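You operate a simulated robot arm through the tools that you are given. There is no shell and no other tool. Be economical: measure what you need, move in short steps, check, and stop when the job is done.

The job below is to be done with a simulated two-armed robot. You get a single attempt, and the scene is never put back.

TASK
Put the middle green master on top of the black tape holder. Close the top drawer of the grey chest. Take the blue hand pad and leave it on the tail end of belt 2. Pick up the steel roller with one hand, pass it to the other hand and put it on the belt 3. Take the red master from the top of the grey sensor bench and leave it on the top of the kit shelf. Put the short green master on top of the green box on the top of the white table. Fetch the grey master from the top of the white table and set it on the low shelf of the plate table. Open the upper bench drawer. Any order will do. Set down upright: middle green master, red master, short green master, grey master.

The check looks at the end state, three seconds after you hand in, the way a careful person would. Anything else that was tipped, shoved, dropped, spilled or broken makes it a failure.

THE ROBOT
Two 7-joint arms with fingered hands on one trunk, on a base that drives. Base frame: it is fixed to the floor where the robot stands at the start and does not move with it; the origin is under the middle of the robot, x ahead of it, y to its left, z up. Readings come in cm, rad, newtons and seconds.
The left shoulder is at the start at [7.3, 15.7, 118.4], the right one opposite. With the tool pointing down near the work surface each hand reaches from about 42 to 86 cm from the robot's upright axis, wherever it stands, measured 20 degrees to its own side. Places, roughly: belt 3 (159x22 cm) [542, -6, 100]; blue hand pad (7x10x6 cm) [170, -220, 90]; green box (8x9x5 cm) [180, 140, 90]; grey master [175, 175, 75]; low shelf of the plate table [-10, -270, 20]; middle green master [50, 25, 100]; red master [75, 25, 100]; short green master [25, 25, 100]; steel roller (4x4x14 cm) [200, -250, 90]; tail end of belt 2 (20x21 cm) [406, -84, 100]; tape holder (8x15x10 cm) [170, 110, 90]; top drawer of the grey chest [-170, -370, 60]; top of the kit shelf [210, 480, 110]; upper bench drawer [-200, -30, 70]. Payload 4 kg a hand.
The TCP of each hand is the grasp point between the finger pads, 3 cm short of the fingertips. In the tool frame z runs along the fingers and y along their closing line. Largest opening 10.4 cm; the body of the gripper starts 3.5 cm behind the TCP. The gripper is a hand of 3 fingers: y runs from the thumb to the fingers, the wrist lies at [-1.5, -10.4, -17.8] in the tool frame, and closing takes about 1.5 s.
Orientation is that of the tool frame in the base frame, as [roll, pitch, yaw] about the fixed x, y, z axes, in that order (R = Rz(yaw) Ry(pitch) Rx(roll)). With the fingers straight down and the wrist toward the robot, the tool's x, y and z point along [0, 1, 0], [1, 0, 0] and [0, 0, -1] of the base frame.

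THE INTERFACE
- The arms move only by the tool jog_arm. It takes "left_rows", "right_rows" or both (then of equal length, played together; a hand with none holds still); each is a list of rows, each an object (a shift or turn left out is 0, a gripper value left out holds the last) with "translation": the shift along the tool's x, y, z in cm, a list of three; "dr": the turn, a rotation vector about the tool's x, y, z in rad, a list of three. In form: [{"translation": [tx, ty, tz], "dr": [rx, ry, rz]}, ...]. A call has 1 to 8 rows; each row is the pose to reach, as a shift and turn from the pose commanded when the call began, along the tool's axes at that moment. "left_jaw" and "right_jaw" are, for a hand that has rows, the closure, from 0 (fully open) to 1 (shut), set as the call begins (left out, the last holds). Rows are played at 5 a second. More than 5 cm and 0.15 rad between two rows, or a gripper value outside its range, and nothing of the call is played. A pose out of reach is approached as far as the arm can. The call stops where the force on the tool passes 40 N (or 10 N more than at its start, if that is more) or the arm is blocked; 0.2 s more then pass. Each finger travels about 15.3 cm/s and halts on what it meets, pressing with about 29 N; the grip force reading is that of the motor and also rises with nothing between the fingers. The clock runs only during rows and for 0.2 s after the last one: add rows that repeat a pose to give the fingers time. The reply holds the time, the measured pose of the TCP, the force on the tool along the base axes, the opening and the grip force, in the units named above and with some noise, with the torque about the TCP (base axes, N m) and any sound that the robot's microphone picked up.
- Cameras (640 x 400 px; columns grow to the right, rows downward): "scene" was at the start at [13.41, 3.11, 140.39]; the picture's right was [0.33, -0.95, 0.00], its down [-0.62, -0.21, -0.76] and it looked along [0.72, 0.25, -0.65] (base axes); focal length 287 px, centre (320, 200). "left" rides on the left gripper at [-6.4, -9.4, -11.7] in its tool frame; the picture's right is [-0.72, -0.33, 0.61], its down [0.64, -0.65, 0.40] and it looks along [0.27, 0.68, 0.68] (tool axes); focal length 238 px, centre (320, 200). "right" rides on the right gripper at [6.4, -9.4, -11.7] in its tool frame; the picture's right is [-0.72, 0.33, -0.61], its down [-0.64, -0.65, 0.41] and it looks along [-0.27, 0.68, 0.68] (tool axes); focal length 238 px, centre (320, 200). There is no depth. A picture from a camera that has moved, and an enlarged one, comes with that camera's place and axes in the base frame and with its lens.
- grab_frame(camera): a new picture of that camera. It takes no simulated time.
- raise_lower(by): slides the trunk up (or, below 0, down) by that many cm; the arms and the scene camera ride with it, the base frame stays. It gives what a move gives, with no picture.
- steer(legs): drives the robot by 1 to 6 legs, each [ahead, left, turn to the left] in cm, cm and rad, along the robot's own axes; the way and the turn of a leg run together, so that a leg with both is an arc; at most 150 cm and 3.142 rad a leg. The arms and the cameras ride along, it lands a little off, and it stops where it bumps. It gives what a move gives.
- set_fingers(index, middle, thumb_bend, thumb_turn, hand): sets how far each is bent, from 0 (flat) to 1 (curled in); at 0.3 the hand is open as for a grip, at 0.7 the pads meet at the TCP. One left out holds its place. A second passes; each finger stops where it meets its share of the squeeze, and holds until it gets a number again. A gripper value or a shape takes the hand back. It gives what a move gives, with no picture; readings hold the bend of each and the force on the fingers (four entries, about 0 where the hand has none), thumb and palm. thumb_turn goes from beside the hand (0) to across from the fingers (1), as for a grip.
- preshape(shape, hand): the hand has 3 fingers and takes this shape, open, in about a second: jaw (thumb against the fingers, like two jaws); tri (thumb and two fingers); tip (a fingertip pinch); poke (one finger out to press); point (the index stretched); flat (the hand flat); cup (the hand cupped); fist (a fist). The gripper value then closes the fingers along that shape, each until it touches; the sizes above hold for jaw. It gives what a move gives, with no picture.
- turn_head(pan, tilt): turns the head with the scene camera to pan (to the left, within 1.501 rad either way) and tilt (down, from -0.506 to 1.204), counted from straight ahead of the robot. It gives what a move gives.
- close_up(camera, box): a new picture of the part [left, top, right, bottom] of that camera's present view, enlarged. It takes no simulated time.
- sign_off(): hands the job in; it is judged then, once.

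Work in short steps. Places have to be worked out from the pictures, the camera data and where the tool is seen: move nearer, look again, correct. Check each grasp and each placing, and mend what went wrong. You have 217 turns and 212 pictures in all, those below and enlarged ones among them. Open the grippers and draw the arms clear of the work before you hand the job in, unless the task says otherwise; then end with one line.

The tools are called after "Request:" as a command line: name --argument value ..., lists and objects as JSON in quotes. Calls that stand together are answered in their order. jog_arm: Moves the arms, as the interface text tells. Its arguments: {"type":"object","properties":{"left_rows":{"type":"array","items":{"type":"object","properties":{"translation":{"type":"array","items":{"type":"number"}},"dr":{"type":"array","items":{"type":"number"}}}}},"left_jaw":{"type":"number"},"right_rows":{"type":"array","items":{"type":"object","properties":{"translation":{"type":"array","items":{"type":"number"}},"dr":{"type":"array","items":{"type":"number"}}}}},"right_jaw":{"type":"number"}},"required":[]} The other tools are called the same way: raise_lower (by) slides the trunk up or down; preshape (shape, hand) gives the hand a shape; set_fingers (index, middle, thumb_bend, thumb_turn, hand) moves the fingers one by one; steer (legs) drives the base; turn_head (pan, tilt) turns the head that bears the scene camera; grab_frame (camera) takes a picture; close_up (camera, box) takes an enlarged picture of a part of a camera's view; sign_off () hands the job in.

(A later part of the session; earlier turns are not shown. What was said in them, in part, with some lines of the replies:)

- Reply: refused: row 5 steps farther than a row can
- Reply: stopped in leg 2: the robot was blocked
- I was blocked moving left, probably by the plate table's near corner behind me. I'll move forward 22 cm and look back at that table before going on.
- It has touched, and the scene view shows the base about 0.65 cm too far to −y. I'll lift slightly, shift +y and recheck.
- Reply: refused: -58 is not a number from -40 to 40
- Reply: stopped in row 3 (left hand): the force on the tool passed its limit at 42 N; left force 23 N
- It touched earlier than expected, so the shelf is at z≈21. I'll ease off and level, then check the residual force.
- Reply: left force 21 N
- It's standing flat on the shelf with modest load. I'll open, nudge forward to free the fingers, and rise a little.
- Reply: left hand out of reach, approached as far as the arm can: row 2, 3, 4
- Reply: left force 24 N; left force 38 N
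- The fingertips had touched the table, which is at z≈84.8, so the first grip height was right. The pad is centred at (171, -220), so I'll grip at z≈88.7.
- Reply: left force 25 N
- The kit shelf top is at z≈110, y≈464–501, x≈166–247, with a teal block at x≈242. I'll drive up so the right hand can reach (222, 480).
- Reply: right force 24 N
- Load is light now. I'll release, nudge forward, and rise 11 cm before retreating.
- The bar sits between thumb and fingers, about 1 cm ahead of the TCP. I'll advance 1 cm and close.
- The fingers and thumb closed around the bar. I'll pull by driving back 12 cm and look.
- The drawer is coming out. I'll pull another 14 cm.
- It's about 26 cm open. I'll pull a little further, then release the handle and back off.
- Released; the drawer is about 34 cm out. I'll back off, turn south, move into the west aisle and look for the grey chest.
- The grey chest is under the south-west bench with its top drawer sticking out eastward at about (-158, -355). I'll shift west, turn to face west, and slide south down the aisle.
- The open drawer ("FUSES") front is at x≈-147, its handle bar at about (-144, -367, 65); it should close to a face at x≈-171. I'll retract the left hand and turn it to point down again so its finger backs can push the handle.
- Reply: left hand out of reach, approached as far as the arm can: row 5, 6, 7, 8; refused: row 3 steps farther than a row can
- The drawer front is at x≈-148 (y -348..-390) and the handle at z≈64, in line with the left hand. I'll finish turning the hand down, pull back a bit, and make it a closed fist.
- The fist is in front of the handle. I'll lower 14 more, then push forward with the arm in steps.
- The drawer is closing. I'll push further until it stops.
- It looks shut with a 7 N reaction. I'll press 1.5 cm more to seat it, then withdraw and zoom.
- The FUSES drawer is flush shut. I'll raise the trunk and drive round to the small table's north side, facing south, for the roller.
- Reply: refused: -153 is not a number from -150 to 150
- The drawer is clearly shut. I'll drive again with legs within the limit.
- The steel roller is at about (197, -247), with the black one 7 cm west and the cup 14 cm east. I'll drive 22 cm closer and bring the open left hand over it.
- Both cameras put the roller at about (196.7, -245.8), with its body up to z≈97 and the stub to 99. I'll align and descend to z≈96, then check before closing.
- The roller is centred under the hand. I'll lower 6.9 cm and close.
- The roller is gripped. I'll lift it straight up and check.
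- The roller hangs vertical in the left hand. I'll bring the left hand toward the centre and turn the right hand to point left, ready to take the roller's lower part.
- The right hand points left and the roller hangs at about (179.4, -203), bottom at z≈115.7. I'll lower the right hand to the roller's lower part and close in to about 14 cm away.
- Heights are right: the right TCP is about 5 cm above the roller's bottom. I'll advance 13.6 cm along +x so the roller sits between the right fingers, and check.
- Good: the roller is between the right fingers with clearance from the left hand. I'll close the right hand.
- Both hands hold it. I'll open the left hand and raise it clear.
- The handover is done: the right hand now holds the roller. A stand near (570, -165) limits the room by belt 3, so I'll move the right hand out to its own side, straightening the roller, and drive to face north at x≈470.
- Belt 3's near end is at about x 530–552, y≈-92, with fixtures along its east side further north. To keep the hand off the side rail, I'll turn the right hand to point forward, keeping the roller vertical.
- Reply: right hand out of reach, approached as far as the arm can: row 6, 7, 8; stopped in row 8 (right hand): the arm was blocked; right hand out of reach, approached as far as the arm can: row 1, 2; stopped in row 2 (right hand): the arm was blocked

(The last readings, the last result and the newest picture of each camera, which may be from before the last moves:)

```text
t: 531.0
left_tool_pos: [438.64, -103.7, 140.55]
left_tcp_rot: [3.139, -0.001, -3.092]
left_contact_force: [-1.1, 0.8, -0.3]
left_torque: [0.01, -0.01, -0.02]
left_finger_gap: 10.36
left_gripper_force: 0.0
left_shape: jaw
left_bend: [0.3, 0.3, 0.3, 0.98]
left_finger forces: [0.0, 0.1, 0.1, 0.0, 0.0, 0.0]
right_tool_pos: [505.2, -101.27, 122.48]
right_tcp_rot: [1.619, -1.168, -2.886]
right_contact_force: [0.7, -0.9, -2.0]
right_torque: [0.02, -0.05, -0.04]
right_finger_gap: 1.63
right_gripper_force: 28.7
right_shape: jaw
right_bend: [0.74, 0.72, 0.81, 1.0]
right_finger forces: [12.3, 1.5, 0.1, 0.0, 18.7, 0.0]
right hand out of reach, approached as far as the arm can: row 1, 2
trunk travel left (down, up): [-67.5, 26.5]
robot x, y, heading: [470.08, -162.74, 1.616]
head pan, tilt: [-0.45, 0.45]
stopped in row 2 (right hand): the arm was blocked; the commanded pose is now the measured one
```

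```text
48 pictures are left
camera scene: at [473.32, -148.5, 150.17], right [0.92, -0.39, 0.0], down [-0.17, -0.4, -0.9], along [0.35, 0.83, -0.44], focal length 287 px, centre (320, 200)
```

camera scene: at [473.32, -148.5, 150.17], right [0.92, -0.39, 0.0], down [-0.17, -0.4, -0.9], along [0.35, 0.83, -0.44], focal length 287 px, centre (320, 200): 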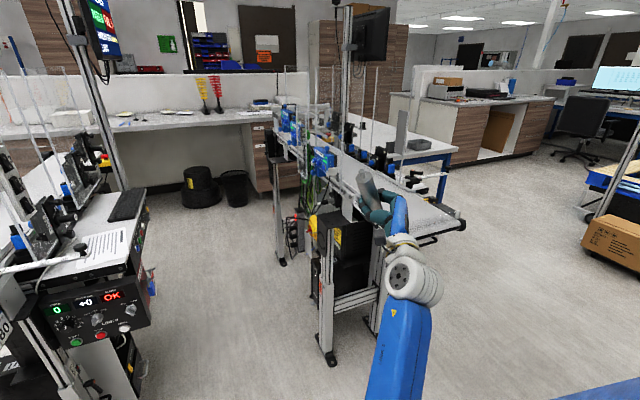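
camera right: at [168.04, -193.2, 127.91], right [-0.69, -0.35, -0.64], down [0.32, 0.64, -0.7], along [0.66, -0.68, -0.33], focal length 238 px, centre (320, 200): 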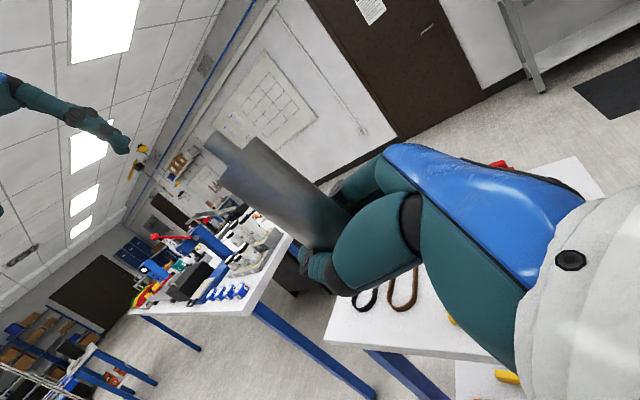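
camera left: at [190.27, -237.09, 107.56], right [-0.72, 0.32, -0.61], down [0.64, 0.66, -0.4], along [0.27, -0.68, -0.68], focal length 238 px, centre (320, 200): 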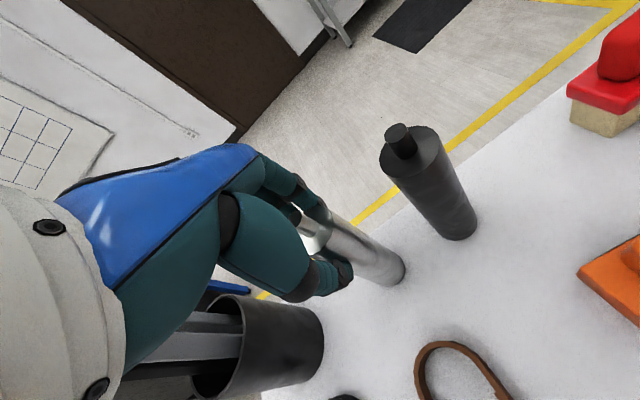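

The wrist hit a limit with the roller leaning about 22°. I'll try to level it by turning about the pointing axis.

Request:
jog_arm --right_rows '[{"translation": [0, 0, 0], "dr": [0, 0, 0.13]}, {"translation": [0, 0, 0], "dr": [0, 0, 0.27]}, {"translation": [0, 0, 0], "dr": [0, 0, 0.4]}, {"translation": [0, 0, 0], "dr": [0, 0, 0.4]}]'

Request:
close_up --camera "scene" --box '[290, 120, 500, 300]'

```text
t: 532.2
left_tool_pos: [438.82, -103.97, 140.84]
left_tcp_rot: [3.134, 0.0, -3.092]
left_contact_force: [0.0, -0.2, -0.4]
left_torque: [-0.02, -0.02, 0.02]
left_finger_gap: 10.38
left_gripper_force: 0.0
left_shape: jaw
left_bend: [0.3, 0.3, 0.3, 0.98]
left_finger forces: [0.1, 0.1, 0.1, 0.0, 0.1, 0.0]
right_tool_pos: [513.6, -103.78, 122.27]
right_tcp_rot: [1.614, -1.473, -2.945]
right_contact_force: [0.4, 0.1, -2.2]
right_torque: [0.03, 0.03, -0.03]
right_finger_gap: 1.64
right_gripper_force: 29.8
right_shape: jaw
right_bend: [0.74, 0.72, 0.81, 1.0]
right_finger forces: [11.8, 1.4, 0.1, 0.0, 18.3, 0.1]
right hand out of reach, approached as far as the arm can: row 2, 3, 4
trunk travel left (down, up): [-67.5, 26.5]
robot x, y, heading: [470.25, -162.78, 1.615]
head pan, tilt: [-0.45, 0.45]
stopped in row 4 (right hand): the arm was blocked; the commanded pose is now the measured one
```

```text
2.22 times, centred on (395, 210) of scene
camera zoom: at [473.52, -148.56, 150.18], right [0.92, -0.39, 0.0], down [-0.17, -0.4, -0.9], along [0.35, 0.83, -0.44], focal length 638 px, centre (153, 178)
```

zoom: 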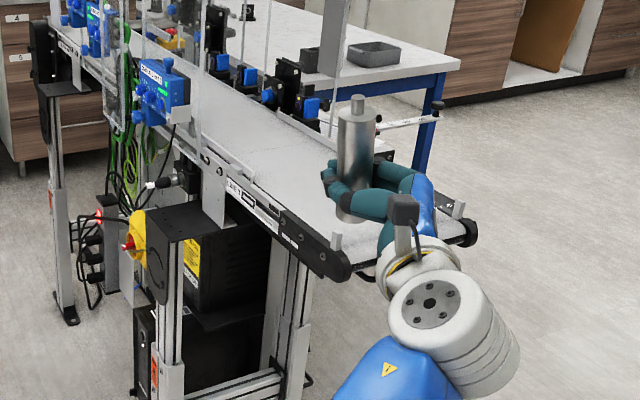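

The roller is now nearly vertical with the hand pointing north. I'll drive right and forward so it's above belt 3's near end at about (541, -78).

Request:
steer --legs '[[24.6, -28.5, 0]]'

Request:
turn_head --pan -0.55 --tilt 0.6

Request:
grab_frame --camera "scene"

Request:
grab_frame --camera "right"

```text
t: 534.6
left_tool_pos: [465.87, -78.81, 140.73]
left_tcp_rot: [3.133, 0.003, -3.088]
left_contact_force: [-0.2, -0.1, 0.9]
left_torque: [0.0, 0.0, -0.02]
left_finger_gap: 10.38
left_gripper_force: 0.0
left_shape: jaw
left_bend: [0.3, 0.3, 0.3, 0.98]
left_finger forces: [0.0, 0.1, 0.1, 0.1, 0.0, 0.0]
right_tool_pos: [540.53, -78.4, 122.34]
right_tcp_rot: [1.622, -1.47, -2.95]
right_contact_force: [-0.4, -0.6, -1.9]
right_torque: [0.03, 0.02, 0.01]
right_finger_gap: 1.64
right_gripper_force: 28.7
right_shape: jaw
right_bend: [0.74, 0.72, 0.81, 1.0]
right_finger forces: [11.8, 1.5, 0.0, 0.0, 18.1, 0.0]
trunk travel left (down, up): [-67.5, 26.5]
robot x, y, heading: [497.38, -136.79, 1.614]
head pan, tilt: [-0.45, 0.45]
```

```text
t: 535.3
left_tool_pos: [466.07, -78.96, 140.85]
left_tcp_rot: [3.134, 0.003, -3.087]
left_contact_force: [0.7, -0.7, 0.3]
left_torque: [-0.01, -0.02, 0.0]
left_finger_gap: 10.4
left_gripper_force: 0.1
left_shape: jaw
left_bend: [0.3, 0.3, 0.3, 0.98]
left_finger forces: [0.0, 0.0, 0.0, 0.0, 0.1, 0.1]
right_tool_pos: [540.9, -78.46, 122.3]
right_tcp_rot: [1.602, -1.469, -2.933]
right_contact_force: [-0.8, 0.0, -1.3]
right_torque: [0.02, -0.04, -0.02]
right_finger_gap: 1.65
right_gripper_force: 28.9
right_shape: jaw
right_bend: [0.74, 0.72, 0.81, 1.0]
right_finger forces: [11.9, 1.5, 0.0, 0.1, 18.3, 0.1]
trunk travel left (down, up): [-67.5, 26.5]
robot x, y, heading: [497.54, -137.22, 1.621]
head pan, tilt: [-0.55, 0.6]
```

```text
46 pictures are left
camera scene: at [501.4, -123.88, 148.84], right [0.88, -0.48, 0.0], down [-0.27, -0.5, -0.82], along [0.4, 0.72, -0.57], focal length 287 px, centre (320, 200)
```

scene: 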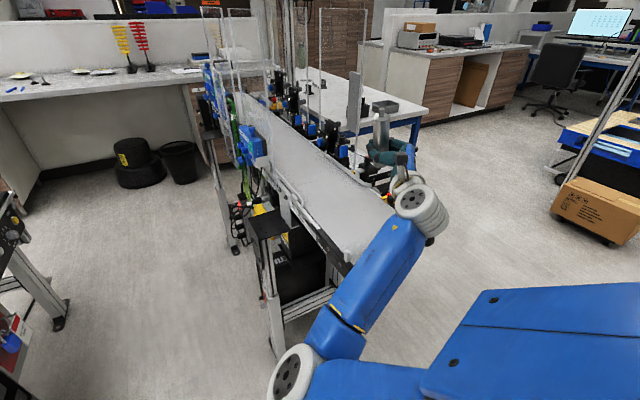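

```text
45 pictures are left
camera right: at [533.91, -92.27, 127.72], right [0.53, -0.5, -0.68], down [-0.66, 0.25, -0.7], along [0.53, 0.83, -0.2], focal length 238 px, centre (320, 200)
```

right: 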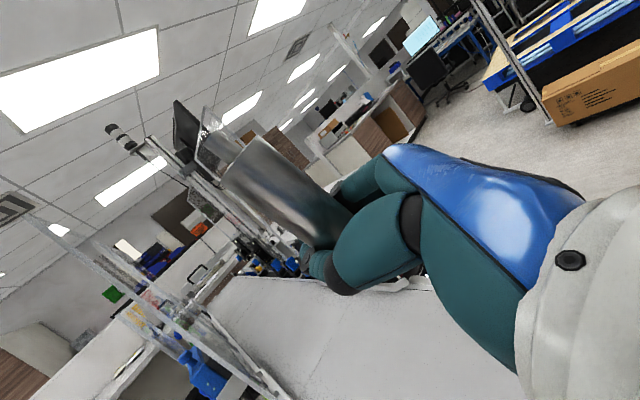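

The belt spans x≈529–551 here and the roller is at x≈541. I'll lower with the trunk by 14 and look closely.

Request:
raise_lower --by -14

Request:
close_up --camera "scene" --box '[290, 80, 500, 260]'

Request:
grab_frame --camera "right"

```text
t: 537.0
left_tool_pos: [466.36, -78.81, 126.89]
left_tcp_rot: [3.132, 0.0, -3.087]
left_contact_force: [0.2, 0.2, 0.0]
left_torque: [-0.03, 0.0, 0.0]
left_finger_gap: 10.35
left_gripper_force: 0.0
left_shape: jaw
left_bend: [0.3, 0.3, 0.3, 0.98]
left_finger forces: [0.0, 0.0, 0.0, 0.0, 0.0, 0.0]
right_tool_pos: [540.94, -78.44, 108.3]
right_tcp_rot: [1.605, -1.472, -2.935]
right_contact_force: [0.6, -0.8, -2.8]
right_torque: [0.01, 0.01, 0.02]
right_finger_gap: 1.66
right_gripper_force: 29.6
right_shape: jaw
right_bend: [0.74, 0.72, 0.81, 1.0]
right_finger forces: [12.0, 1.5, 0.0, 0.0, 18.1, 0.0]
trunk travel left (down, up): [-53.5, 40.5]
robot x, y, heading: [497.7, -137.13, 1.617]
head pan, tilt: [-0.55, 0.6]
```

```text
2.22 times, centred on (395, 170) of scene
camera zoom: at [501.63, -123.89, 134.83], right [0.88, -0.48, 0.0], down [-0.27, -0.5, -0.82], along [0.4, 0.72, -0.57], focal length 638 px, centre (153, 267)
```

zoom: 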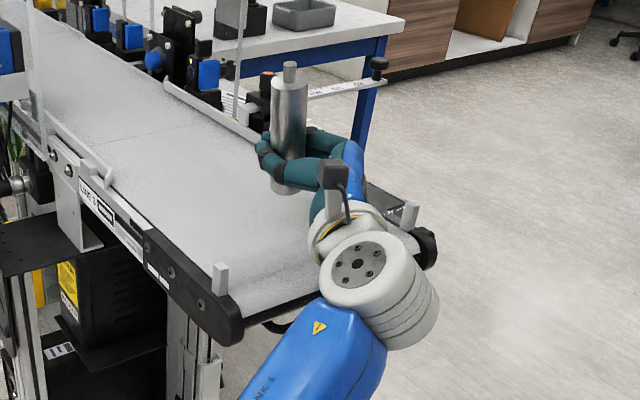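

```text
43 pictures are left
camera right: at [534.11, -92.27, 113.67], right [0.53, -0.5, -0.68], down [-0.67, 0.25, -0.7], along [0.52, 0.83, -0.2], focal length 238 px, centre (320, 200)
```

right: 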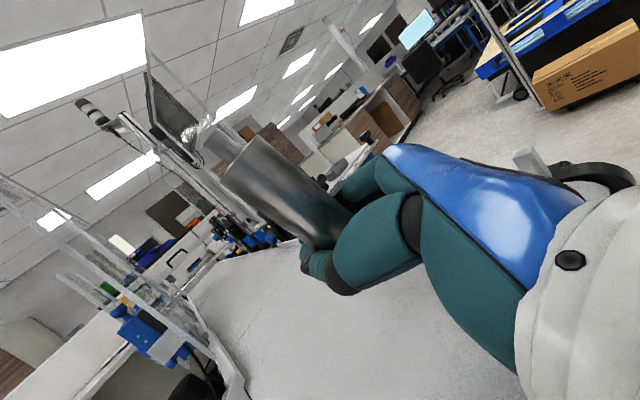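

"LINE 3" is confirmed and the roller is at about (542, -78), roughly 4 cm above the belt. I'll back off 2 cm so the wrist clears the belt end, then lower 3 cm and check.

Request:
steer --legs '[[-2, 0, 0]]'

Request:
raise_lower --by -3

Request:
close_up --camera "scene" --box '[330, 80, 460, 200]'

```text
t: 537.8
left_tool_pos: [466.41, -80.27, 126.48]
left_tcp_rot: [3.14, -0.001, -3.087]
left_contact_force: [0.1, 0.3, 0.6]
left_torque: [-0.02, -0.03, 0.0]
left_finger_gap: 10.38
left_gripper_force: 0.0
left_shape: jaw
left_bend: [0.3, 0.3, 0.3, 0.98]
left_finger forces: [0.0, 0.0, 0.1, 0.1, 0.0, 0.0]
right_tool_pos: [541.12, -79.97, 107.95]
right_tcp_rot: [1.671, -1.472, -2.999]
right_contact_force: [0.2, -0.3, -1.9]
right_torque: [0.03, 0.01, -0.01]
right_finger_gap: 1.66
right_gripper_force: 28.6
right_shape: jaw
right_bend: [0.74, 0.72, 0.81, 1.0]
right_finger forces: [11.8, 1.4, 0.0, 0.1, 18.1, 0.0]
trunk travel left (down, up): [-53.5, 40.5]
robot x, y, heading: [497.47, -138.96, 1.62]
head pan, tilt: [-0.55, 0.6]
```

```text
t: 538.5
left_tool_pos: [466.45, -81.08, 124.03]
left_tcp_rot: [3.131, -0.001, -3.088]
left_contact_force: [0.3, -0.4, 0.4]
left_torque: [0.01, 0.02, -0.01]
left_finger_gap: 10.38
left_gripper_force: 0.1
left_shape: jaw
left_bend: [0.3, 0.3, 0.3, 0.98]
left_finger forces: [0.0, 0.1, 0.1, 0.0, 0.1, 0.0]
right_tool_pos: [541.08, -80.82, 105.5]
right_tcp_rot: [1.594, -1.472, -2.924]
right_contact_force: [-0.1, 0.3, -1.6]
right_torque: [-0.03, 0.01, 0.01]
right_finger_gap: 1.65
right_gripper_force: 29.0
right_shape: jaw
right_bend: [0.74, 0.72, 0.81, 1.0]
right_finger forces: [11.7, 1.5, 0.0, 0.0, 18.1, 0.1]
trunk travel left (down, up): [-50.5, 43.5]
robot x, y, heading: [497.74, -139.09, 1.62]
head pan, tilt: [-0.55, 0.6]
```

```text
3.33 times, centred on (395, 140) of scene
camera zoom: at [501.73, -125.96, 131.83], right [0.88, -0.48, 0.0], down [-0.27, -0.5, -0.82], along [0.4, 0.72, -0.57], focal length 957 px, centre (70, 400)
```

zoom: 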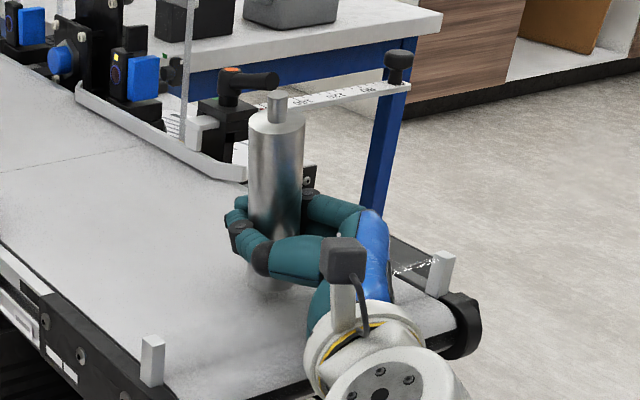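

It's about 1 cm above the belt. I'll lower in small trunk steps while reading the force.

Request:
raise_lower --by -0.7

Request:
raise_lower --by -0.4

```text
t: 539.1
left_tool_pos: [466.28, -81.15, 123.36]
left_tcp_rot: [3.131, -0.002, -3.087]
left_contact_force: [0.3, 0.0, 0.3]
left_torque: [0.0, -0.04, 0.0]
left_finger_gap: 10.38
left_gripper_force: 0.1
left_shape: jaw
left_bend: [0.3, 0.3, 0.3, 0.98]
left_finger forces: [0.0, 0.0, 0.0, 0.0, 0.1, 0.0]
right_tool_pos: [541.09, -80.69, 104.76]
right_tcp_rot: [1.576, -1.469, -2.904]
right_contact_force: [2.2, 2.1, 4.1]
right_torque: [-0.36, -0.29, 0.07]
right_finger_gap: 1.62
right_gripper_force: 29.2
right_shape: jaw
right_bend: [0.74, 0.72, 0.81, 1.0]
right_finger forces: [11.7, 1.5, 0.0, 0.0, 18.1, 6.5]
trunk travel left (down, up): [-49.8, 44.2]
robot x, y, heading: [497.45, -138.85, 1.619]
head pan, tilt: [-0.55, 0.6]
```

```text
t: 539.6
left_tool_pos: [466.36, -81.25, 123.06]
left_tcp_rot: [3.131, 0.002, -3.087]
left_contact_force: [0.9, -0.1, -0.6]
left_torque: [-0.01, 0.02, 0.01]
left_finger_gap: 10.39
left_gripper_force: 0.0
left_shape: jaw
left_bend: [0.3, 0.3, 0.3, 0.98]
left_finger forces: [0.1, 0.0, 0.0, 0.0, 0.0, 0.0]
right_tool_pos: [540.96, -80.91, 104.68]
right_tcp_rot: [1.544, -1.464, -2.875]
right_contact_force: [7.3, 3.4, 23.0]
right_torque: [-1.32, -1.04, 0.55]
right_finger_gap: 1.65
right_gripper_force: 28.5
right_shape: jaw
right_bend: [0.74, 0.72, 0.81, 1.0]
right_finger forces: [11.7, 1.6, 0.0, 0.0, 18.2, 24.3]
trunk travel left (down, up): [-49.4, 44.6]
robot x, y, heading: [497.76, -139.19, 1.615]
head pan, tilt: [-0.55, 0.6]
```

The palm touched the belt edge first. I'll back up 0.5 cm and look closely at the gap under the roller.

Request:
raise_lower --by 0.6

Request:
close_up --camera "scene" --box '[365, 120, 425, 180]'

Request:
grab_frame --camera "left"

```text
t: 540.1
left_tool_pos: [466.42, -81.16, 123.45]
left_tcp_rot: [3.131, 0.002, -3.088]
left_contact_force: [-0.4, -0.1, -0.6]
left_torque: [0.0, -0.03, 0.0]
left_finger_gap: 10.39
left_gripper_force: 0.2
left_shape: jaw
left_bend: [0.3, 0.3, 0.3, 0.98]
left_finger forces: [0.0, 0.1, 0.0, 0.0, 0.0, 0.1]
right_tool_pos: [541.07, -80.84, 104.81]
right_tcp_rot: [1.599, -1.472, -2.931]
right_contact_force: [-0.2, -1.1, 4.4]
right_torque: [-0.37, -0.26, 0.02]
right_finger_gap: 1.65
right_gripper_force: 29.4
right_shape: jaw
right_bend: [0.74, 0.72, 0.81, 1.0]
right_finger forces: [11.7, 1.5, 0.0, 0.0, 18.1, 6.4]
trunk travel left (down, up): [-50.0, 44.0]
robot x, y, heading: [497.83, -139.36, 1.618]
head pan, tilt: [-0.55, 0.6]
```

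```text
6.67 times, centred on (395, 150) of scene
camera zoom: at [501.62, -126.08, 131.33], right [0.88, -0.48, 0.0], down [-0.27, -0.5, -0.82], along [0.4, 0.72, -0.57], focal length 1914 px, centre (-180, 533)
```

zoom: 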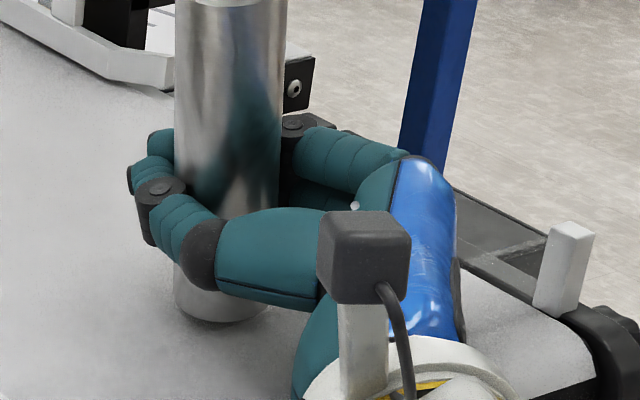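

```text
40 pictures are left
camera left: at [473.3, -90.38, 134.89], right [0.74, -0.28, -0.62], down [-0.6, -0.68, -0.41], along [-0.3, 0.68, -0.67], focal length 238 px, centre (320, 200)
```

left: 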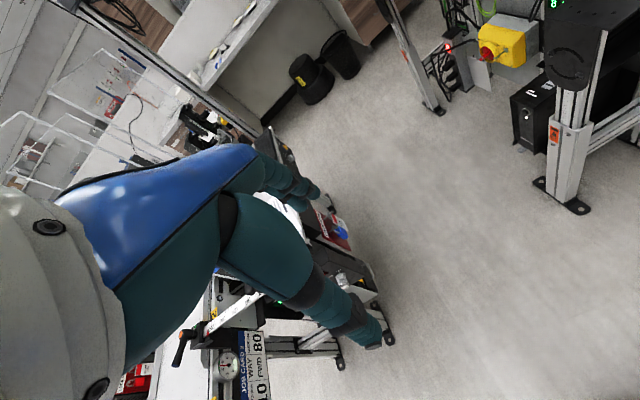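

The roller still leans about 5° and the palm is low. I'll rise 4 cm, relax the pointing direction a bit to the left, which the wrist prefers, and level the roller.

Request:
raise_lower --by 4

Request:
jog_arm --right_rows '[{"translation": [0, 0, 0], "dr": [0.12, 0, 0.03]}, {"translation": [0, 0, 0], "dr": [0.24, 0, 0.06]}, {"translation": [0, 0, 0], "dr": [0.36, 0, 0.09]}, {"translation": [0, 0, 0], "dr": [0.45, 0, 0.1]}, {"translation": [0, 0, 0], "dr": [0.45, 0, 0.1]}]'

Request:
close_up --camera "scene" --box '[340, 90, 450, 200]'

```text
t: 541.0
left_tool_pos: [466.42, -81.01, 127.44]
left_tcp_rot: [3.132, 0.001, -3.087]
left_contact_force: [-0.3, -0.1, 0.2]
left_torque: [0.01, -0.01, 0.02]
left_finger_gap: 10.38
left_gripper_force: 0.0
left_shape: jaw
left_bend: [0.3, 0.3, 0.3, 0.98]
left_finger forces: [0.0, 0.0, 0.0, 0.1, 0.0, 0.0]
right_tool_pos: [541.17, -80.55, 108.76]
right_tcp_rot: [1.608, -1.471, -2.936]
right_contact_force: [0.4, -0.3, -1.6]
right_torque: [0.04, 0.02, -0.03]
right_finger_gap: 1.65
right_gripper_force: 28.9
right_shape: jaw
right_bend: [0.74, 0.72, 0.81, 1.0]
right_finger forces: [11.8, 1.5, 0.0, 0.0, 18.0, 0.0]
trunk travel left (down, up): [-54.0, 40.0]
robot x, y, heading: [497.46, -139.1, 1.615]
head pan, tilt: [-0.55, 0.6]
```

```text
t: 542.2
left_tool_pos: [466.53, -80.91, 127.52]
left_tcp_rot: [3.133, 0.0, -3.089]
left_contact_force: [-1.2, 0.0, -0.6]
left_torque: [0.0, 0.0, 0.0]
left_finger_gap: 10.37
left_gripper_force: 0.1
left_shape: jaw
left_bend: [0.3, 0.3, 0.3, 0.98]
left_finger forces: [0.1, 0.0, 0.0, 0.0, 0.0, 0.0]
right_tool_pos: [541.09, -80.5, 108.85]
right_tcp_rot: [-2.694, -1.545, 1.817]
right_contact_force: [0.0, -0.7, -2.1]
right_torque: [-0.01, 0.01, 0.01]
right_finger_gap: 1.65
right_gripper_force: 28.9
right_shape: jaw
right_bend: [0.74, 0.72, 0.81, 1.0]
right_finger forces: [11.5, 1.5, 0.0, 0.1, 17.9, 0.0]
trunk travel left (down, up): [-54.0, 40.0]
robot x, y, heading: [497.49, -139.58, 1.621]
head pan, tilt: [-0.55, 0.6]
```

```text
3.64 times, centred on (395, 145) of scene
camera zoom: at [501.82, -125.88, 135.32], right [0.88, -0.48, 0.0], down [-0.27, -0.5, -0.82], along [0.4, 0.72, -0.57], focal length 1044 px, centre (47, 400)
```

zoom: 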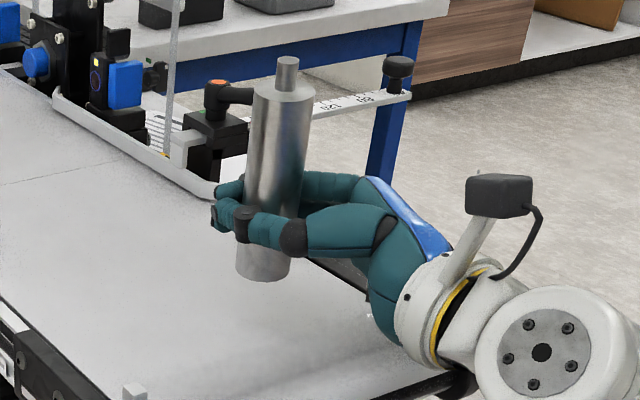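

The roller is now vertical. Its base sits about 1 cm higher than the palm's lower edge, so I'll lower until the palm nearly touches, then loosen gently so the caged roller slides down onto the belt.

Request:
raise_lower --by -3.5

Request:
raise_lower --by -0.4

Request:
close_up --camera "scene" --box '[340, 90, 450, 200]'

```text
t: 543.0
left_tool_pos: [466.43, -81.05, 124.09]
left_tcp_rot: [3.133, 0.001, -3.086]
left_contact_force: [-0.6, -0.7, 0.8]
left_torque: [-0.01, 0.01, 0.01]
left_finger_gap: 10.38
left_gripper_force: 0.0
left_shape: jaw
left_bend: [0.3, 0.3, 0.3, 0.98]
left_finger forces: [0.0, 0.1, 0.0, 0.0, 0.0, 0.0]
right_tool_pos: [541.2, -80.76, 105.4]
right_tcp_rot: [-2.775, -1.545, 1.895]
right_contact_force: [0.2, 0.1, -1.9]
right_torque: [0.03, -0.02, 0.01]
right_finger_gap: 1.63
right_gripper_force: 29.3
right_shape: jaw
right_bend: [0.74, 0.72, 0.81, 1.0]
right_finger forces: [11.4, 1.4, 0.1, 0.0, 17.9, 0.1]
trunk travel left (down, up): [-50.5, 43.5]
robot x, y, heading: [497.92, -139.09, 1.619]
head pan, tilt: [-0.55, 0.6]
```

```text
t: 543.5
left_tool_pos: [466.49, -81.08, 123.61]
left_tcp_rot: [3.134, 0.001, -3.087]
left_contact_force: [1.4, 0.7, 0.6]
left_torque: [0.04, 0.0, -0.01]
left_finger_gap: 10.36
left_gripper_force: 0.0
left_shape: jaw
left_bend: [0.3, 0.3, 0.3, 0.98]
left_finger forces: [0.0, 0.1, 0.0, 0.0, 0.0, 0.0]
right_tool_pos: [541.11, -80.6, 104.94]
right_tcp_rot: [-2.797, -1.547, 1.918]
right_contact_force: [0.0, 1.6, 2.1]
right_torque: [-0.08, -0.1, 0.04]
right_finger_gap: 1.67
right_gripper_force: 28.9
right_shape: jaw
right_bend: [0.74, 0.72, 0.81, 1.0]
right_finger forces: [11.5, 1.4, 0.0, 0.0, 17.9, 2.2]
trunk travel left (down, up): [-50.1, 43.9]
robot x, y, heading: [497.75, -139.22, 1.613]
head pan, tilt: [-0.55, 0.6]
```

```text
3.64 times, centred on (395, 145) of scene
camera zoom: at [501.8, -125.99, 131.44], right [0.88, -0.48, 0.0], down [-0.27, -0.5, -0.82], along [0.4, 0.72, -0.57], focal length 1044 px, centre (47, 400)
```

zoom: 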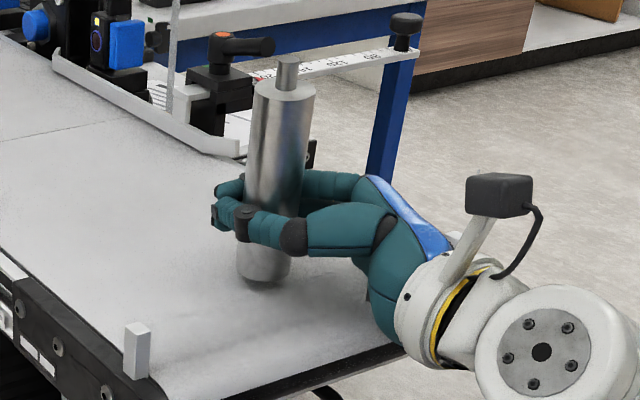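

The palm just touches and the roller's base is near its shadow. I'll ease the thumb open a little.

Request:
set_fingers --hand "right" --thumb_bend 0.74

Request:
close_up --camera "scene" --box '[340, 90, 450, 200]'

```text
t: 544.5
left_tool_pos: [466.49, -81.18, 123.71]
left_tcp_rot: [3.134, 0.0, -3.088]
left_contact_force: [-0.8, -0.4, -0.8]
left_torque: [0.01, 0.03, -0.01]
left_finger_gap: 10.37
left_gripper_force: 0.0
left_shape: jaw
left_bend: [0.3, 0.3, 0.3, 0.98]
left_finger forces: [0.1, 0.1, 0.1, 0.1, 0.1, 0.0]
right_tool_pos: [541.18, -80.72, 104.92]
right_tcp_rot: [-2.739, -1.547, 1.859]
right_contact_force: [0.8, -0.4, 1.3]
right_torque: [-0.18, -0.15, 0.05]
right_finger_gap: 0.31
right_gripper_force: 14.8
right_shape: fingers
right_bend: [0.74, 0.72, 0.7, 1.0]
right_finger forces: [11.5, 1.5, 0.0, 0.0, 13.2, 3.4]
trunk travel left (down, up): [-50.1, 43.9]
robot x, y, heading: [497.53, -139.29, 1.624]
head pan, tilt: [-0.55, 0.6]
```

```text
3.64 times, centred on (395, 145) of scene
camera zoom: at [501.79, -125.98, 131.43], right [0.88, -0.48, 0.0], down [-0.27, -0.5, -0.82], along [0.4, 0.72, -0.57], focal length 1044 px, centre (47, 400)
```

zoom: 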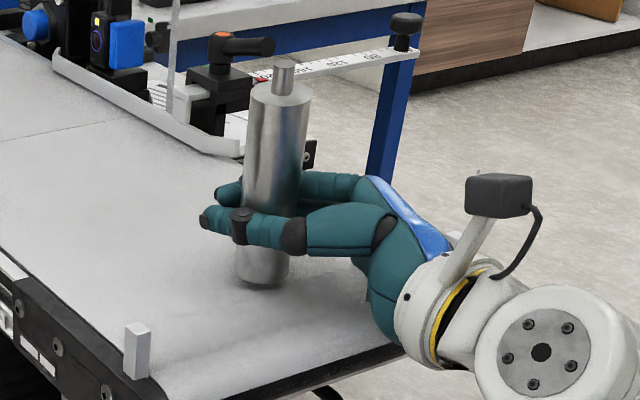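

It has settled a little but is still lightly held. I'll ease the thumb further.

Request:
set_fingers --hand "right" --thumb_bend 0.64

Request:
close_up --camera "scene" --box '[340, 90, 450, 200]'

```text
t: 545.5
left_tool_pos: [466.53, -81.06, 123.62]
left_tcp_rot: [3.132, 0.0, -3.087]
left_contact_force: [0.1, 0.1, 0.6]
left_torque: [0.0, 0.02, 0.01]
left_finger_gap: 10.39
left_gripper_force: 0.0
left_shape: jaw
left_bend: [0.3, 0.3, 0.3, 0.98]
left_finger forces: [0.0, 0.0, 0.0, 0.0, 0.1, 0.0]
right_tool_pos: [541.06, -80.63, 104.98]
right_tcp_rot: [-2.733, -1.546, 1.853]
right_contact_force: [1.3, 0.5, 1.6]
right_torque: [-0.17, -0.23, 0.05]
right_finger_gap: 0.83
right_gripper_force: 9.2
right_shape: fingers
right_bend: [0.74, 0.72, 0.61, 1.0]
right_finger forces: [7.5, 0.2, 0.0, 0.0, 7.4, 3.4]
trunk travel left (down, up): [-50.1, 43.9]
robot x, y, heading: [497.89, -138.84, 1.621]
head pan, tilt: [-0.55, 0.6]
```

```text
3.64 times, centred on (395, 145) of scene
camera zoom: at [501.79, -125.98, 131.43], right [0.88, -0.48, 0.0], down [-0.27, -0.5, -0.82], along [0.4, 0.72, -0.57], focal length 1044 px, centre (47, 400)
```

zoom: 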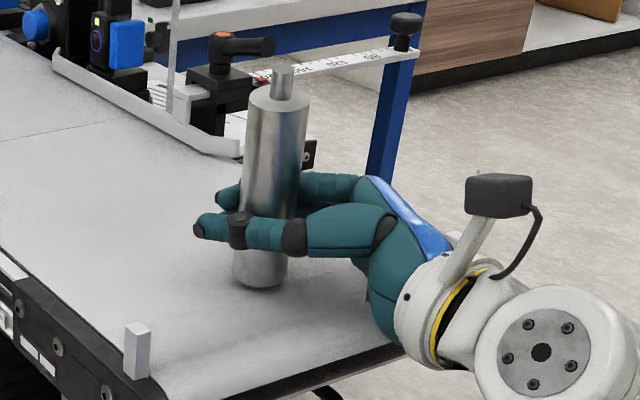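

The roller keeps sliding down slowly and stays upright. I'll ease again.

Request:
set_fingers --hand "right" --thumb_bend 0.56

Request:
close_up --camera "scene" --box '[340, 90, 450, 200]'

```text
t: 546.5
left_tool_pos: [466.54, -81.12, 123.58]
left_tcp_rot: [3.133, 0.0, -3.087]
left_contact_force: [1.0, 0.1, 0.4]
left_torque: [0.0, 0.02, 0.02]
left_finger_gap: 10.36
left_gripper_force: 0.0
left_shape: jaw
left_bend: [0.3, 0.3, 0.3, 0.98]
left_finger forces: [0.0, 0.0, 0.0, 0.0, 0.0, 0.0]
right_tool_pos: [541.14, -80.69, 105.13]
right_tcp_rot: [-2.784, -1.548, 1.905]
right_contact_force: [0.5, 0.0, 1.3]
right_torque: [-0.2, -0.17, 0.02]
right_finger_gap: 1.29
right_gripper_force: 5.5
right_shape: fingers
right_bend: [0.75, 0.72, 0.54, 1.0]
right_finger forces: [3.2, 0.2, 0.0, 0.0, 3.9, 3.4]
trunk travel left (down, up): [-50.1, 43.9]
robot x, y, heading: [497.46, -139.43, 1.618]
head pan, tilt: [-0.55, 0.6]
```

```text
3.64 times, centred on (395, 145) of scene
camera zoom: at [501.79, -125.98, 131.43], right [0.88, -0.48, 0.0], down [-0.27, -0.5, -0.82], along [0.4, 0.72, -0.57], focal length 1044 px, centre (47, 400)
```

zoom: 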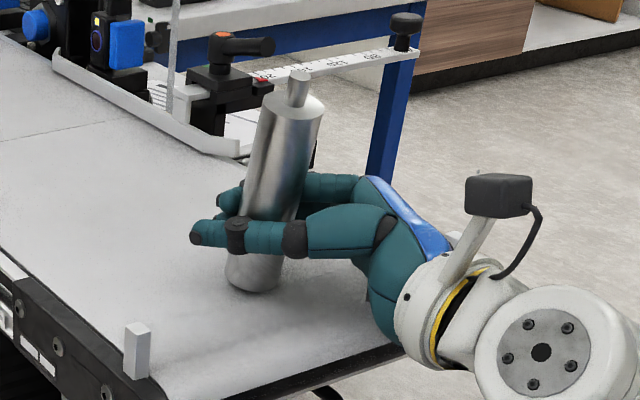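

The loosened roller has slid down onto the belt but leans. I'll re-close the hand to straighten it, now gripped higher on its body.

Request:
jog_arm --right_rows '[{"translation": [0, 0, 0]}, {"translation": [0, 0, 0]}, {"translation": [0, 0, 0]}, {"translation": [0, 0, 0]}, {"translation": [0, 0, 0]}, {"translation": [0, 0, 0]}, {"translation": [0, 0, 0]}, {"translation": [0, 0, 0]}]' --right_jaw 1

Request:
close_up --camera "scene" --box '[340, 90, 450, 200]'

```text
t: 548.3
left_tool_pos: [466.43, -81.08, 123.63]
left_tcp_rot: [3.133, -0.002, -3.088]
left_contact_force: [-0.7, -0.8, -0.5]
left_torque: [0.0, 0.0, 0.02]
left_finger_gap: 10.38
left_gripper_force: 0.1
left_shape: jaw
left_bend: [0.3, 0.3, 0.3, 0.98]
left_finger forces: [0.1, 0.0, 0.0, 0.0, 0.0, 0.0]
right_tool_pos: [541.19, -80.64, 105.01]
right_tcp_rot: [-2.797, -1.545, 1.918]
right_contact_force: [0.1, 0.4, 1.6]
right_torque: [-0.15, -0.19, 0.04]
right_finger_gap: 1.15
right_gripper_force: 29.4
right_shape: jaw
right_bend: [0.74, 0.71, 0.78, 1.0]
right_finger forces: [10.9, 4.2, 0.0, 0.1, 15.1, 3.3]
trunk travel left (down, up): [-50.1, 43.9]
robot x, y, heading: [497.95, -139.4, 1.617]
head pan, tilt: [-0.55, 0.6]
```

```text
3.64 times, centred on (395, 145) of scene
camera zoom: at [501.79, -125.98, 131.43], right [0.88, -0.48, 0.0], down [-0.27, -0.5, -0.82], along [0.4, 0.72, -0.57], focal length 1044 px, centre (47, 400)
```

zoom: 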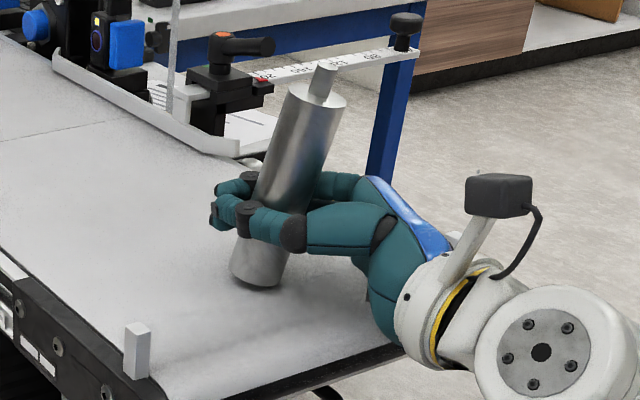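

It's now firmly held but leaning about 24° back toward the palm. That helps: pitching the hand down by that angle will stand the roller upright and lift the palm clear. I'll raise and do that.

Request:
raise_lower --by 6

Request:
jog_arm --right_rows '[{"translation": [0, 0, 0], "dr": [0, -0.14, 0]}, {"translation": [0, 0, 0], "dr": [0, -0.28, 0]}, {"translation": [0, 0, 0], "dr": [0, -0.42, 0]}, {"translation": [0, 0, 0], "dr": [0, -0.42, 0]}]'

Request:
close_up --camera "scene" --box '[340, 90, 450, 200]'

```text
t: 549.3
left_tool_pos: [466.47, -80.96, 129.57]
left_tcp_rot: [3.133, 0.001, -3.087]
left_contact_force: [-0.2, 0.9, 0.4]
left_torque: [-0.01, 0.01, 0.0]
left_finger_gap: 10.39
left_gripper_force: 0.0
left_shape: jaw
left_bend: [0.3, 0.3, 0.3, 0.98]
left_finger forces: [0.1, 0.1, 0.0, 0.1, 0.0, 0.0]
right_tool_pos: [541.22, -80.58, 110.89]
right_tcp_rot: [-2.756, -1.546, 1.874]
right_contact_force: [-0.2, -1.1, -2.0]
right_torque: [0.04, 0.03, 0.0]
right_finger_gap: 1.19
right_gripper_force: 28.7
right_shape: jaw
right_bend: [0.74, 0.71, 0.78, 1.0]
right_finger forces: [11.0, 4.2, 0.0, 0.0, 15.1, 0.0]
trunk travel left (down, up): [-56.1, 37.9]
robot x, y, heading: [497.62, -139.17, 1.621]
head pan, tilt: [-0.55, 0.6]
```

```text
t: 550.3
left_tool_pos: [466.6, -80.98, 129.56]
left_tcp_rot: [3.133, -0.001, -3.087]
left_contact_force: [0.4, -0.2, -0.3]
left_torque: [0.03, 0.01, 0.02]
left_finger_gap: 10.4
left_gripper_force: 0.1
left_shape: jaw
left_bend: [0.3, 0.3, 0.3, 0.98]
left_finger forces: [0.1, 0.0, 0.0, 0.0, 0.1, 0.0]
right_tool_pos: [541.25, -80.55, 110.86]
right_tcp_rot: [-3.118, -1.126, 2.242]
right_contact_force: [-0.4, 0.8, -2.2]
right_torque: [0.0, 0.04, -0.02]
right_finger_gap: 1.15
right_gripper_force: 29.0
right_shape: jaw
right_bend: [0.74, 0.71, 0.78, 1.0]
right_finger forces: [11.3, 3.8, 0.0, 0.0, 15.2, 0.1]
trunk travel left (down, up): [-56.1, 37.9]
robot x, y, heading: [497.68, -139.21, 1.621]
head pan, tilt: [-0.55, 0.6]
```

```text
3.64 times, centred on (395, 145) of scene
camera zoom: at [501.87, -125.91, 137.42], right [0.88, -0.48, 0.0], down [-0.27, -0.5, -0.82], along [0.4, 0.72, -0.57], focal length 1044 px, centre (47, 400)
```

zoom: 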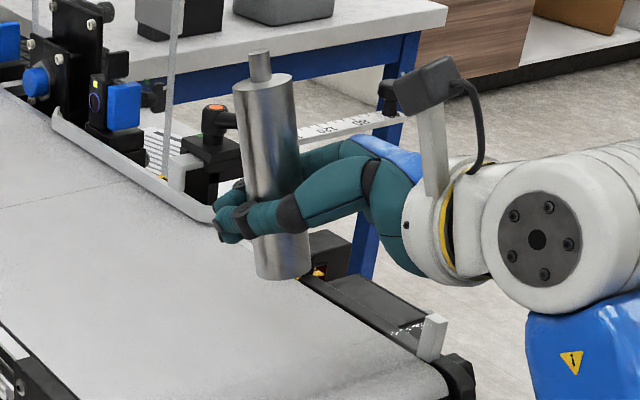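

That over-corrected by about 0.24 rad. I'll pitch back by that and recheck.

Request:
jog_arm --right_rows '[{"translation": [0, 0, 0], "dr": [0, 0.12, 0]}, {"translation": [0, 0, 0], "dr": [0, 0.23, 0]}, {"translation": [0, 0, 0], "dr": [0, 0.23, 0]}]'

Request:
raise_lower --by -3

Request:
close_up --camera "scene" --box '[340, 90, 450, 200]'

```text
t: 551.1
left_tool_pos: [466.52, -80.96, 129.5]
left_tcp_rot: [3.133, -0.001, -3.089]
left_contact_force: [-1.5, 0.1, 0.3]
left_torque: [0.0, -0.04, 0.0]
left_finger_gap: 10.37
left_gripper_force: 0.0
left_shape: jaw
left_bend: [0.3, 0.3, 0.3, 0.98]
left_finger forces: [0.0, 0.0, 0.0, 0.0, 0.0, 0.0]
right_tool_pos: [541.24, -80.5, 110.92]
right_tcp_rot: [-3.09, -1.36, 2.213]
right_contact_force: [0.6, 0.8, -2.0]
right_torque: [0.02, 0.02, 0.0]
right_finger_gap: 1.14
right_gripper_force: 28.9
right_shape: jaw
right_bend: [0.74, 0.71, 0.78, 1.0]
right_finger forces: [10.9, 4.0, 0.0, 0.1, 15.1, 0.0]
trunk travel left (down, up): [-56.1, 37.9]
robot x, y, heading: [498.12, -139.38, 1.616]
head pan, tilt: [-0.55, 0.6]
```

```text
t: 551.9
left_tool_pos: [466.63, -81.12, 126.55]
left_tcp_rot: [3.133, 0.0, -3.088]
left_contact_force: [0.3, 1.0, 0.4]
left_torque: [-0.04, -0.01, -0.02]
left_finger_gap: 10.38
left_gripper_force: 0.0
left_shape: jaw
left_bend: [0.3, 0.3, 0.3, 0.98]
left_finger forces: [0.0, 0.0, 0.0, 0.0, 0.1, 0.0]
right_tool_pos: [541.26, -80.6, 108.02]
right_tcp_rot: [-3.095, -1.359, 2.215]
right_contact_force: [0.0, 0.2, -2.0]
right_torque: [0.02, 0.03, -0.05]
right_finger_gap: 1.17
right_gripper_force: 28.7
right_shape: jaw
right_bend: [0.74, 0.71, 0.78, 1.0]
right_finger forces: [11.1, 4.0, 0.0, 0.0, 15.1, 0.0]
trunk travel left (down, up): [-53.1, 40.9]
robot x, y, heading: [497.52, -139.16, 1.62]
head pan, tilt: [-0.55, 0.6]
```

```text
3.64 times, centred on (395, 145) of scene
camera zoom: at [501.89, -125.95, 134.42], right [0.88, -0.48, 0.0], down [-0.27, -0.5, -0.82], along [0.4, 0.72, -0.57], focal length 1044 px, centre (47, 400)
```

zoom: 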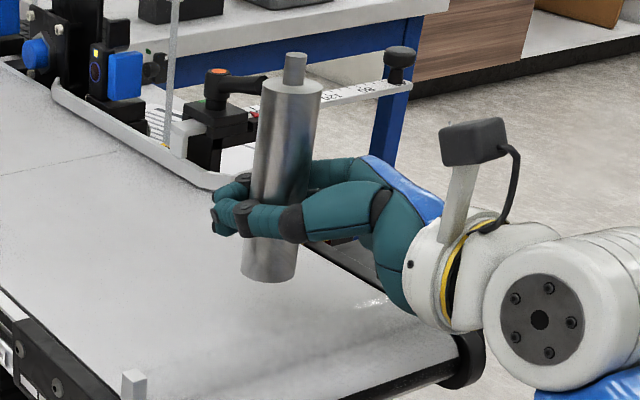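

The roller is vertical again with the palm raised. I'll lower 3 cm, then finely, watching finger and palm forces.

Request:
raise_lower --by -3

Request:
raise_lower --by -0.5

Request:
raise_lower --by -0.4

Request:
close_up --camera "scene" --box '[340, 90, 450, 200]'

```text
t: 552.6
left_tool_pos: [466.56, -81.22, 123.63]
left_tcp_rot: [3.134, 0.001, -3.087]
left_contact_force: [-0.1, 0.4, 0.4]
left_torque: [-0.02, 0.02, -0.03]
left_finger_gap: 10.36
left_gripper_force: 0.0
left_shape: jaw
left_bend: [0.3, 0.3, 0.3, 0.98]
left_finger forces: [0.0, 0.0, 0.0, 0.0, 0.1, 0.0]
right_tool_pos: [541.24, -80.6, 105.07]
right_tcp_rot: [-3.101, -1.36, 2.223]
right_contact_force: [-0.2, -1.0, -2.9]
right_torque: [0.01, -0.01, 0.04]
right_finger_gap: 1.16
right_gripper_force: 29.0
right_shape: jaw
right_bend: [0.74, 0.71, 0.78, 1.0]
right_finger forces: [10.9, 3.9, 0.1, 0.1, 15.1, 0.1]
trunk travel left (down, up): [-50.1, 43.9]
robot x, y, heading: [497.48, -139.21, 1.621]
head pan, tilt: [-0.55, 0.6]
```

```text
t: 553.1
left_tool_pos: [466.54, -80.97, 123.09]
left_tcp_rot: [3.132, -0.002, -3.087]
left_contact_force: [0.6, -0.5, -0.1]
left_torque: [-0.01, 0.03, -0.04]
left_finger_gap: 10.38
left_gripper_force: 0.0
left_shape: jaw
left_bend: [0.3, 0.3, 0.3, 0.98]
left_finger forces: [0.0, 0.0, 0.0, 0.0, 0.0, 0.0]
right_tool_pos: [541.24, -80.53, 104.45]
right_tcp_rot: [-3.093, -1.359, 2.217]
right_contact_force: [0.2, -0.1, -2.2]
right_torque: [0.03, 0.0, 0.0]
right_finger_gap: 1.16
right_gripper_force: 28.8
right_shape: jaw
right_bend: [0.74, 0.71, 0.78, 1.0]
right_finger forces: [11.1, 4.0, 0.0, 0.1, 15.1, 0.0]
trunk travel left (down, up): [-49.6, 44.4]
robot x, y, heading: [497.31, -139.56, 1.62]
head pan, tilt: [-0.55, 0.6]
```

```text
t: 553.7
left_tool_pos: [466.47, -81.06, 122.76]
left_tcp_rot: [3.131, 0.0, -3.087]
left_contact_force: [-0.6, 0.2, -0.2]
left_torque: [0.02, 0.0, 0.01]
left_finger_gap: 10.39
left_gripper_force: 0.1
left_shape: jaw
left_bend: [0.3, 0.3, 0.3, 0.98]
left_finger forces: [0.0, 0.1, 0.0, 0.1, 0.0, 0.0]
right_tool_pos: [541.07, -80.75, 104.27]
right_tcp_rot: [-3.105, -1.359, 2.225]
right_contact_force: [-0.6, 0.1, 3.4]
right_torque: [0.09, -0.04, -0.03]
right_finger_gap: 1.18
right_gripper_force: 28.9
right_shape: jaw
right_bend: [0.74, 0.71, 0.78, 1.0]
right_finger forces: [10.2, 4.3, 0.1, 0.0, 14.9, 0.0]
trunk travel left (down, up): [-49.2, 44.8]
robot x, y, heading: [497.21, -139.34, 1.619]
head pan, tilt: [-0.55, 0.6]
```

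```text
3.64 times, centred on (395, 145) of scene
camera zoom: at [501.79, -126.05, 130.55], right [0.88, -0.48, 0.0], down [-0.27, -0.5, -0.82], along [0.4, 0.72, -0.57], focal length 1044 px, centre (47, 400)
```

zoom: 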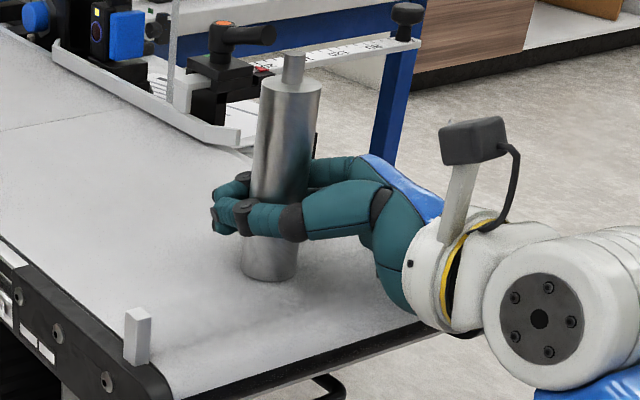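

The roller itself now carries the load (palm 0, 5 N reaction) and stands vertical. I'll open the hand fully.

Request:
jog_arm --right_rows '[{"translation": [0, 0, 0]}, {"translation": [0, 0, 0]}, {"translation": [0, 0, 0]}, {"translation": [0, 0, 0]}, {"translation": [0, 0, 0]}, {"translation": [0, 0, 0]}, {"translation": [0, 0, 0]}]' --right_jaw 0

Request:
close_up --camera "scene" --box '[340, 90, 450, 200]'

Request:
grab_frame --camera "right"

```text
t: 555.3
left_tool_pos: [466.58, -81.05, 122.73]
left_tcp_rot: [3.133, -0.002, -3.087]
left_contact_force: [-0.6, -0.3, 0.0]
left_torque: [0.03, -0.01, 0.02]
left_finger_gap: 10.38
left_gripper_force: 0.0
left_shape: jaw
left_bend: [0.3, 0.3, 0.3, 0.98]
left_finger forces: [0.0, 0.0, 0.1, 0.1, 0.0, 0.0]
right_tool_pos: [541.21, -80.65, 104.08]
right_tcp_rot: [-3.098, -1.361, 2.219]
right_contact_force: [0.0, 0.2, 0.2]
right_torque: [0.01, -0.04, 0.01]
right_finger_gap: 10.37
right_gripper_force: 0.1
right_shape: jaw
right_bend: [0.3, 0.3, 0.3, 0.98]
right_finger forces: [0.0, 0.0, 0.1, 0.0, 0.0, 0.0]
trunk travel left (down, up): [-49.2, 44.8]
robot x, y, heading: [497.46, -139.13, 1.615]
head pan, tilt: [-0.55, 0.6]
```

```text
3.64 times, centred on (395, 145) of scene
camera zoom: at [501.85, -125.98, 130.53], right [0.88, -0.48, 0.0], down [-0.27, -0.5, -0.82], along [0.4, 0.72, -0.57], focal length 1044 px, centre (47, 400)
```

zoom: 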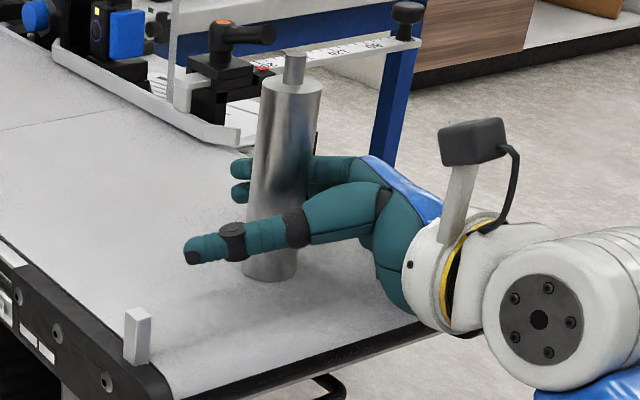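

```text
29 pictures are left
camera right: at [540.46, -94.42, 112.77], right [0.73, -0.37, -0.58], down [-0.67, -0.22, -0.71], along [0.14, 0.9, -0.41], focal length 238 px, centre (320, 200)
```

right: 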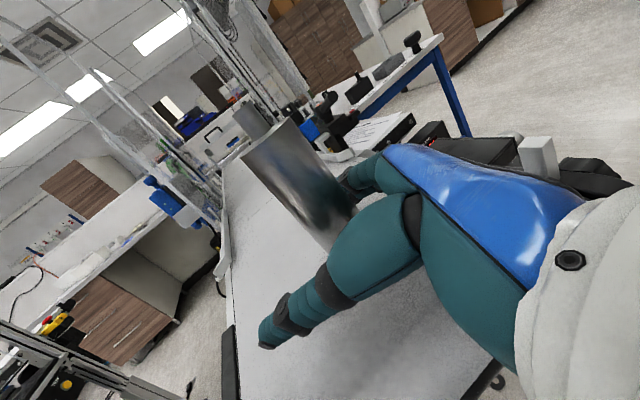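

The roller stands free between the open fingers. I'll lift straight up with the trunk until the hand clears its top, then back away.

Request:
raise_lower --by 22

Request:
steer --legs '[[-25, 0, 0]]'

Request:
grab_frame --camera "scene"

```text
t: 557.6
left_tool_pos: [466.56, -80.95, 144.69]
left_tcp_rot: [3.133, 0.0, -3.087]
left_contact_force: [-0.1, -0.1, 0.2]
left_torque: [-0.03, -0.03, -0.03]
left_finger_gap: 10.39
left_gripper_force: 0.0
left_shape: jaw
left_bend: [0.3, 0.3, 0.3, 0.98]
left_finger forces: [0.0, 0.0, 0.0, 0.0, 0.0, 0.0]
right_tool_pos: [541.25, -80.49, 126.08]
right_tcp_rot: [-3.102, -1.36, 2.223]
right_contact_force: [0.6, 0.3, 0.5]
right_torque: [0.06, 0.04, 0.0]
right_finger_gap: 10.33
right_gripper_force: 0.0
right_shape: jaw
right_bend: [0.3, 0.3, 0.3, 0.98]
right_finger forces: [0.1, 0.0, 0.0, 0.0, 0.1, 0.0]
trunk travel left (down, up): [-71.2, 22.8]
robot x, y, heading: [497.6, -139.25, 1.615]
head pan, tilt: [-0.55, 0.6]
```

```text
t: 559.4
left_tool_pos: [467.72, -105.8, 144.43]
left_tcp_rot: [3.137, -0.001, -3.085]
left_contact_force: [-0.8, -0.3, 0.4]
left_torque: [0.0, -0.02, -0.03]
left_finger_gap: 10.38
left_gripper_force: 0.1
left_shape: jaw
left_bend: [0.3, 0.3, 0.3, 0.98]
left_finger forces: [0.0, 0.0, 0.0, 0.0, 0.1, 0.0]
right_tool_pos: [542.22, -105.17, 125.87]
right_tcp_rot: [-3.086, -1.356, 2.21]
right_contact_force: [-0.6, -0.3, 0.0]
right_torque: [-0.02, -0.02, 0.01]
right_finger_gap: 10.36
right_gripper_force: 0.1
right_shape: jaw
right_bend: [0.3, 0.3, 0.3, 0.98]
right_finger forces: [0.1, 0.1, 0.0, 0.0, 0.1, 0.0]
trunk travel left (down, up): [-71.2, 22.8]
robot x, y, heading: [498.67, -164.5, 1.625]
head pan, tilt: [-0.55, 0.6]
```

```text
28 pictures are left
camera scene: at [503.06, -150.46, 152.47], right [0.88, -0.48, 0.0], down [-0.27, -0.5, -0.82], along [0.39, 0.72, -0.57], focal length 287 px, centre (320, 200)
```

scene: 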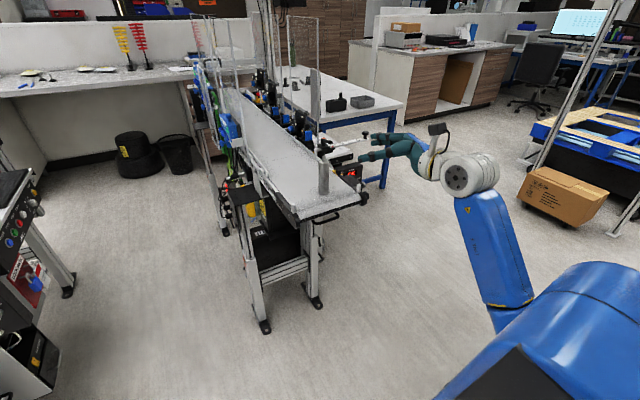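

The roller stands on belt 3. I'll take one close look before handing in.

Request:
close_up --camera "scene" --box '[280, 130, 380, 230]'

```text
4.00 times, centred on (330, 180) of scene
camera zoom: at [503.06, -150.46, 152.47], right [0.88, -0.48, 0.0], down [-0.27, -0.5, -0.82], along [0.39, 0.72, -0.57], focal length 1148 px, centre (280, 280)
```

zoom: 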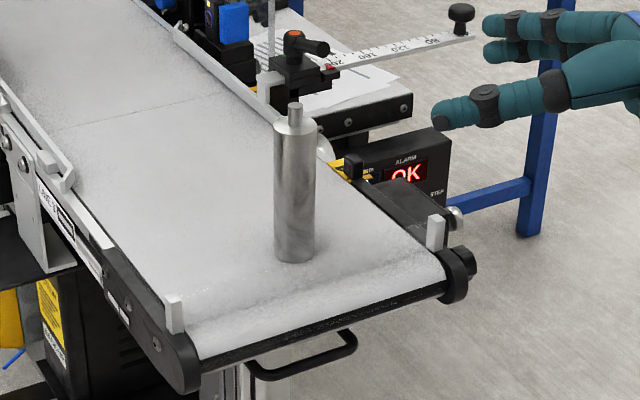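

The roller stands upright on belt 3. Both hands are open and clear and every task is done, so I'm handing in.

Request:
sign_off

```text
The job is handed in.
```

All eight tasks are done and the job is handed in, with both grippers open and the arms drawn clear; early on, the base bumped something beside the plate table and stopped, and I saw nothing displaced there afterwards.
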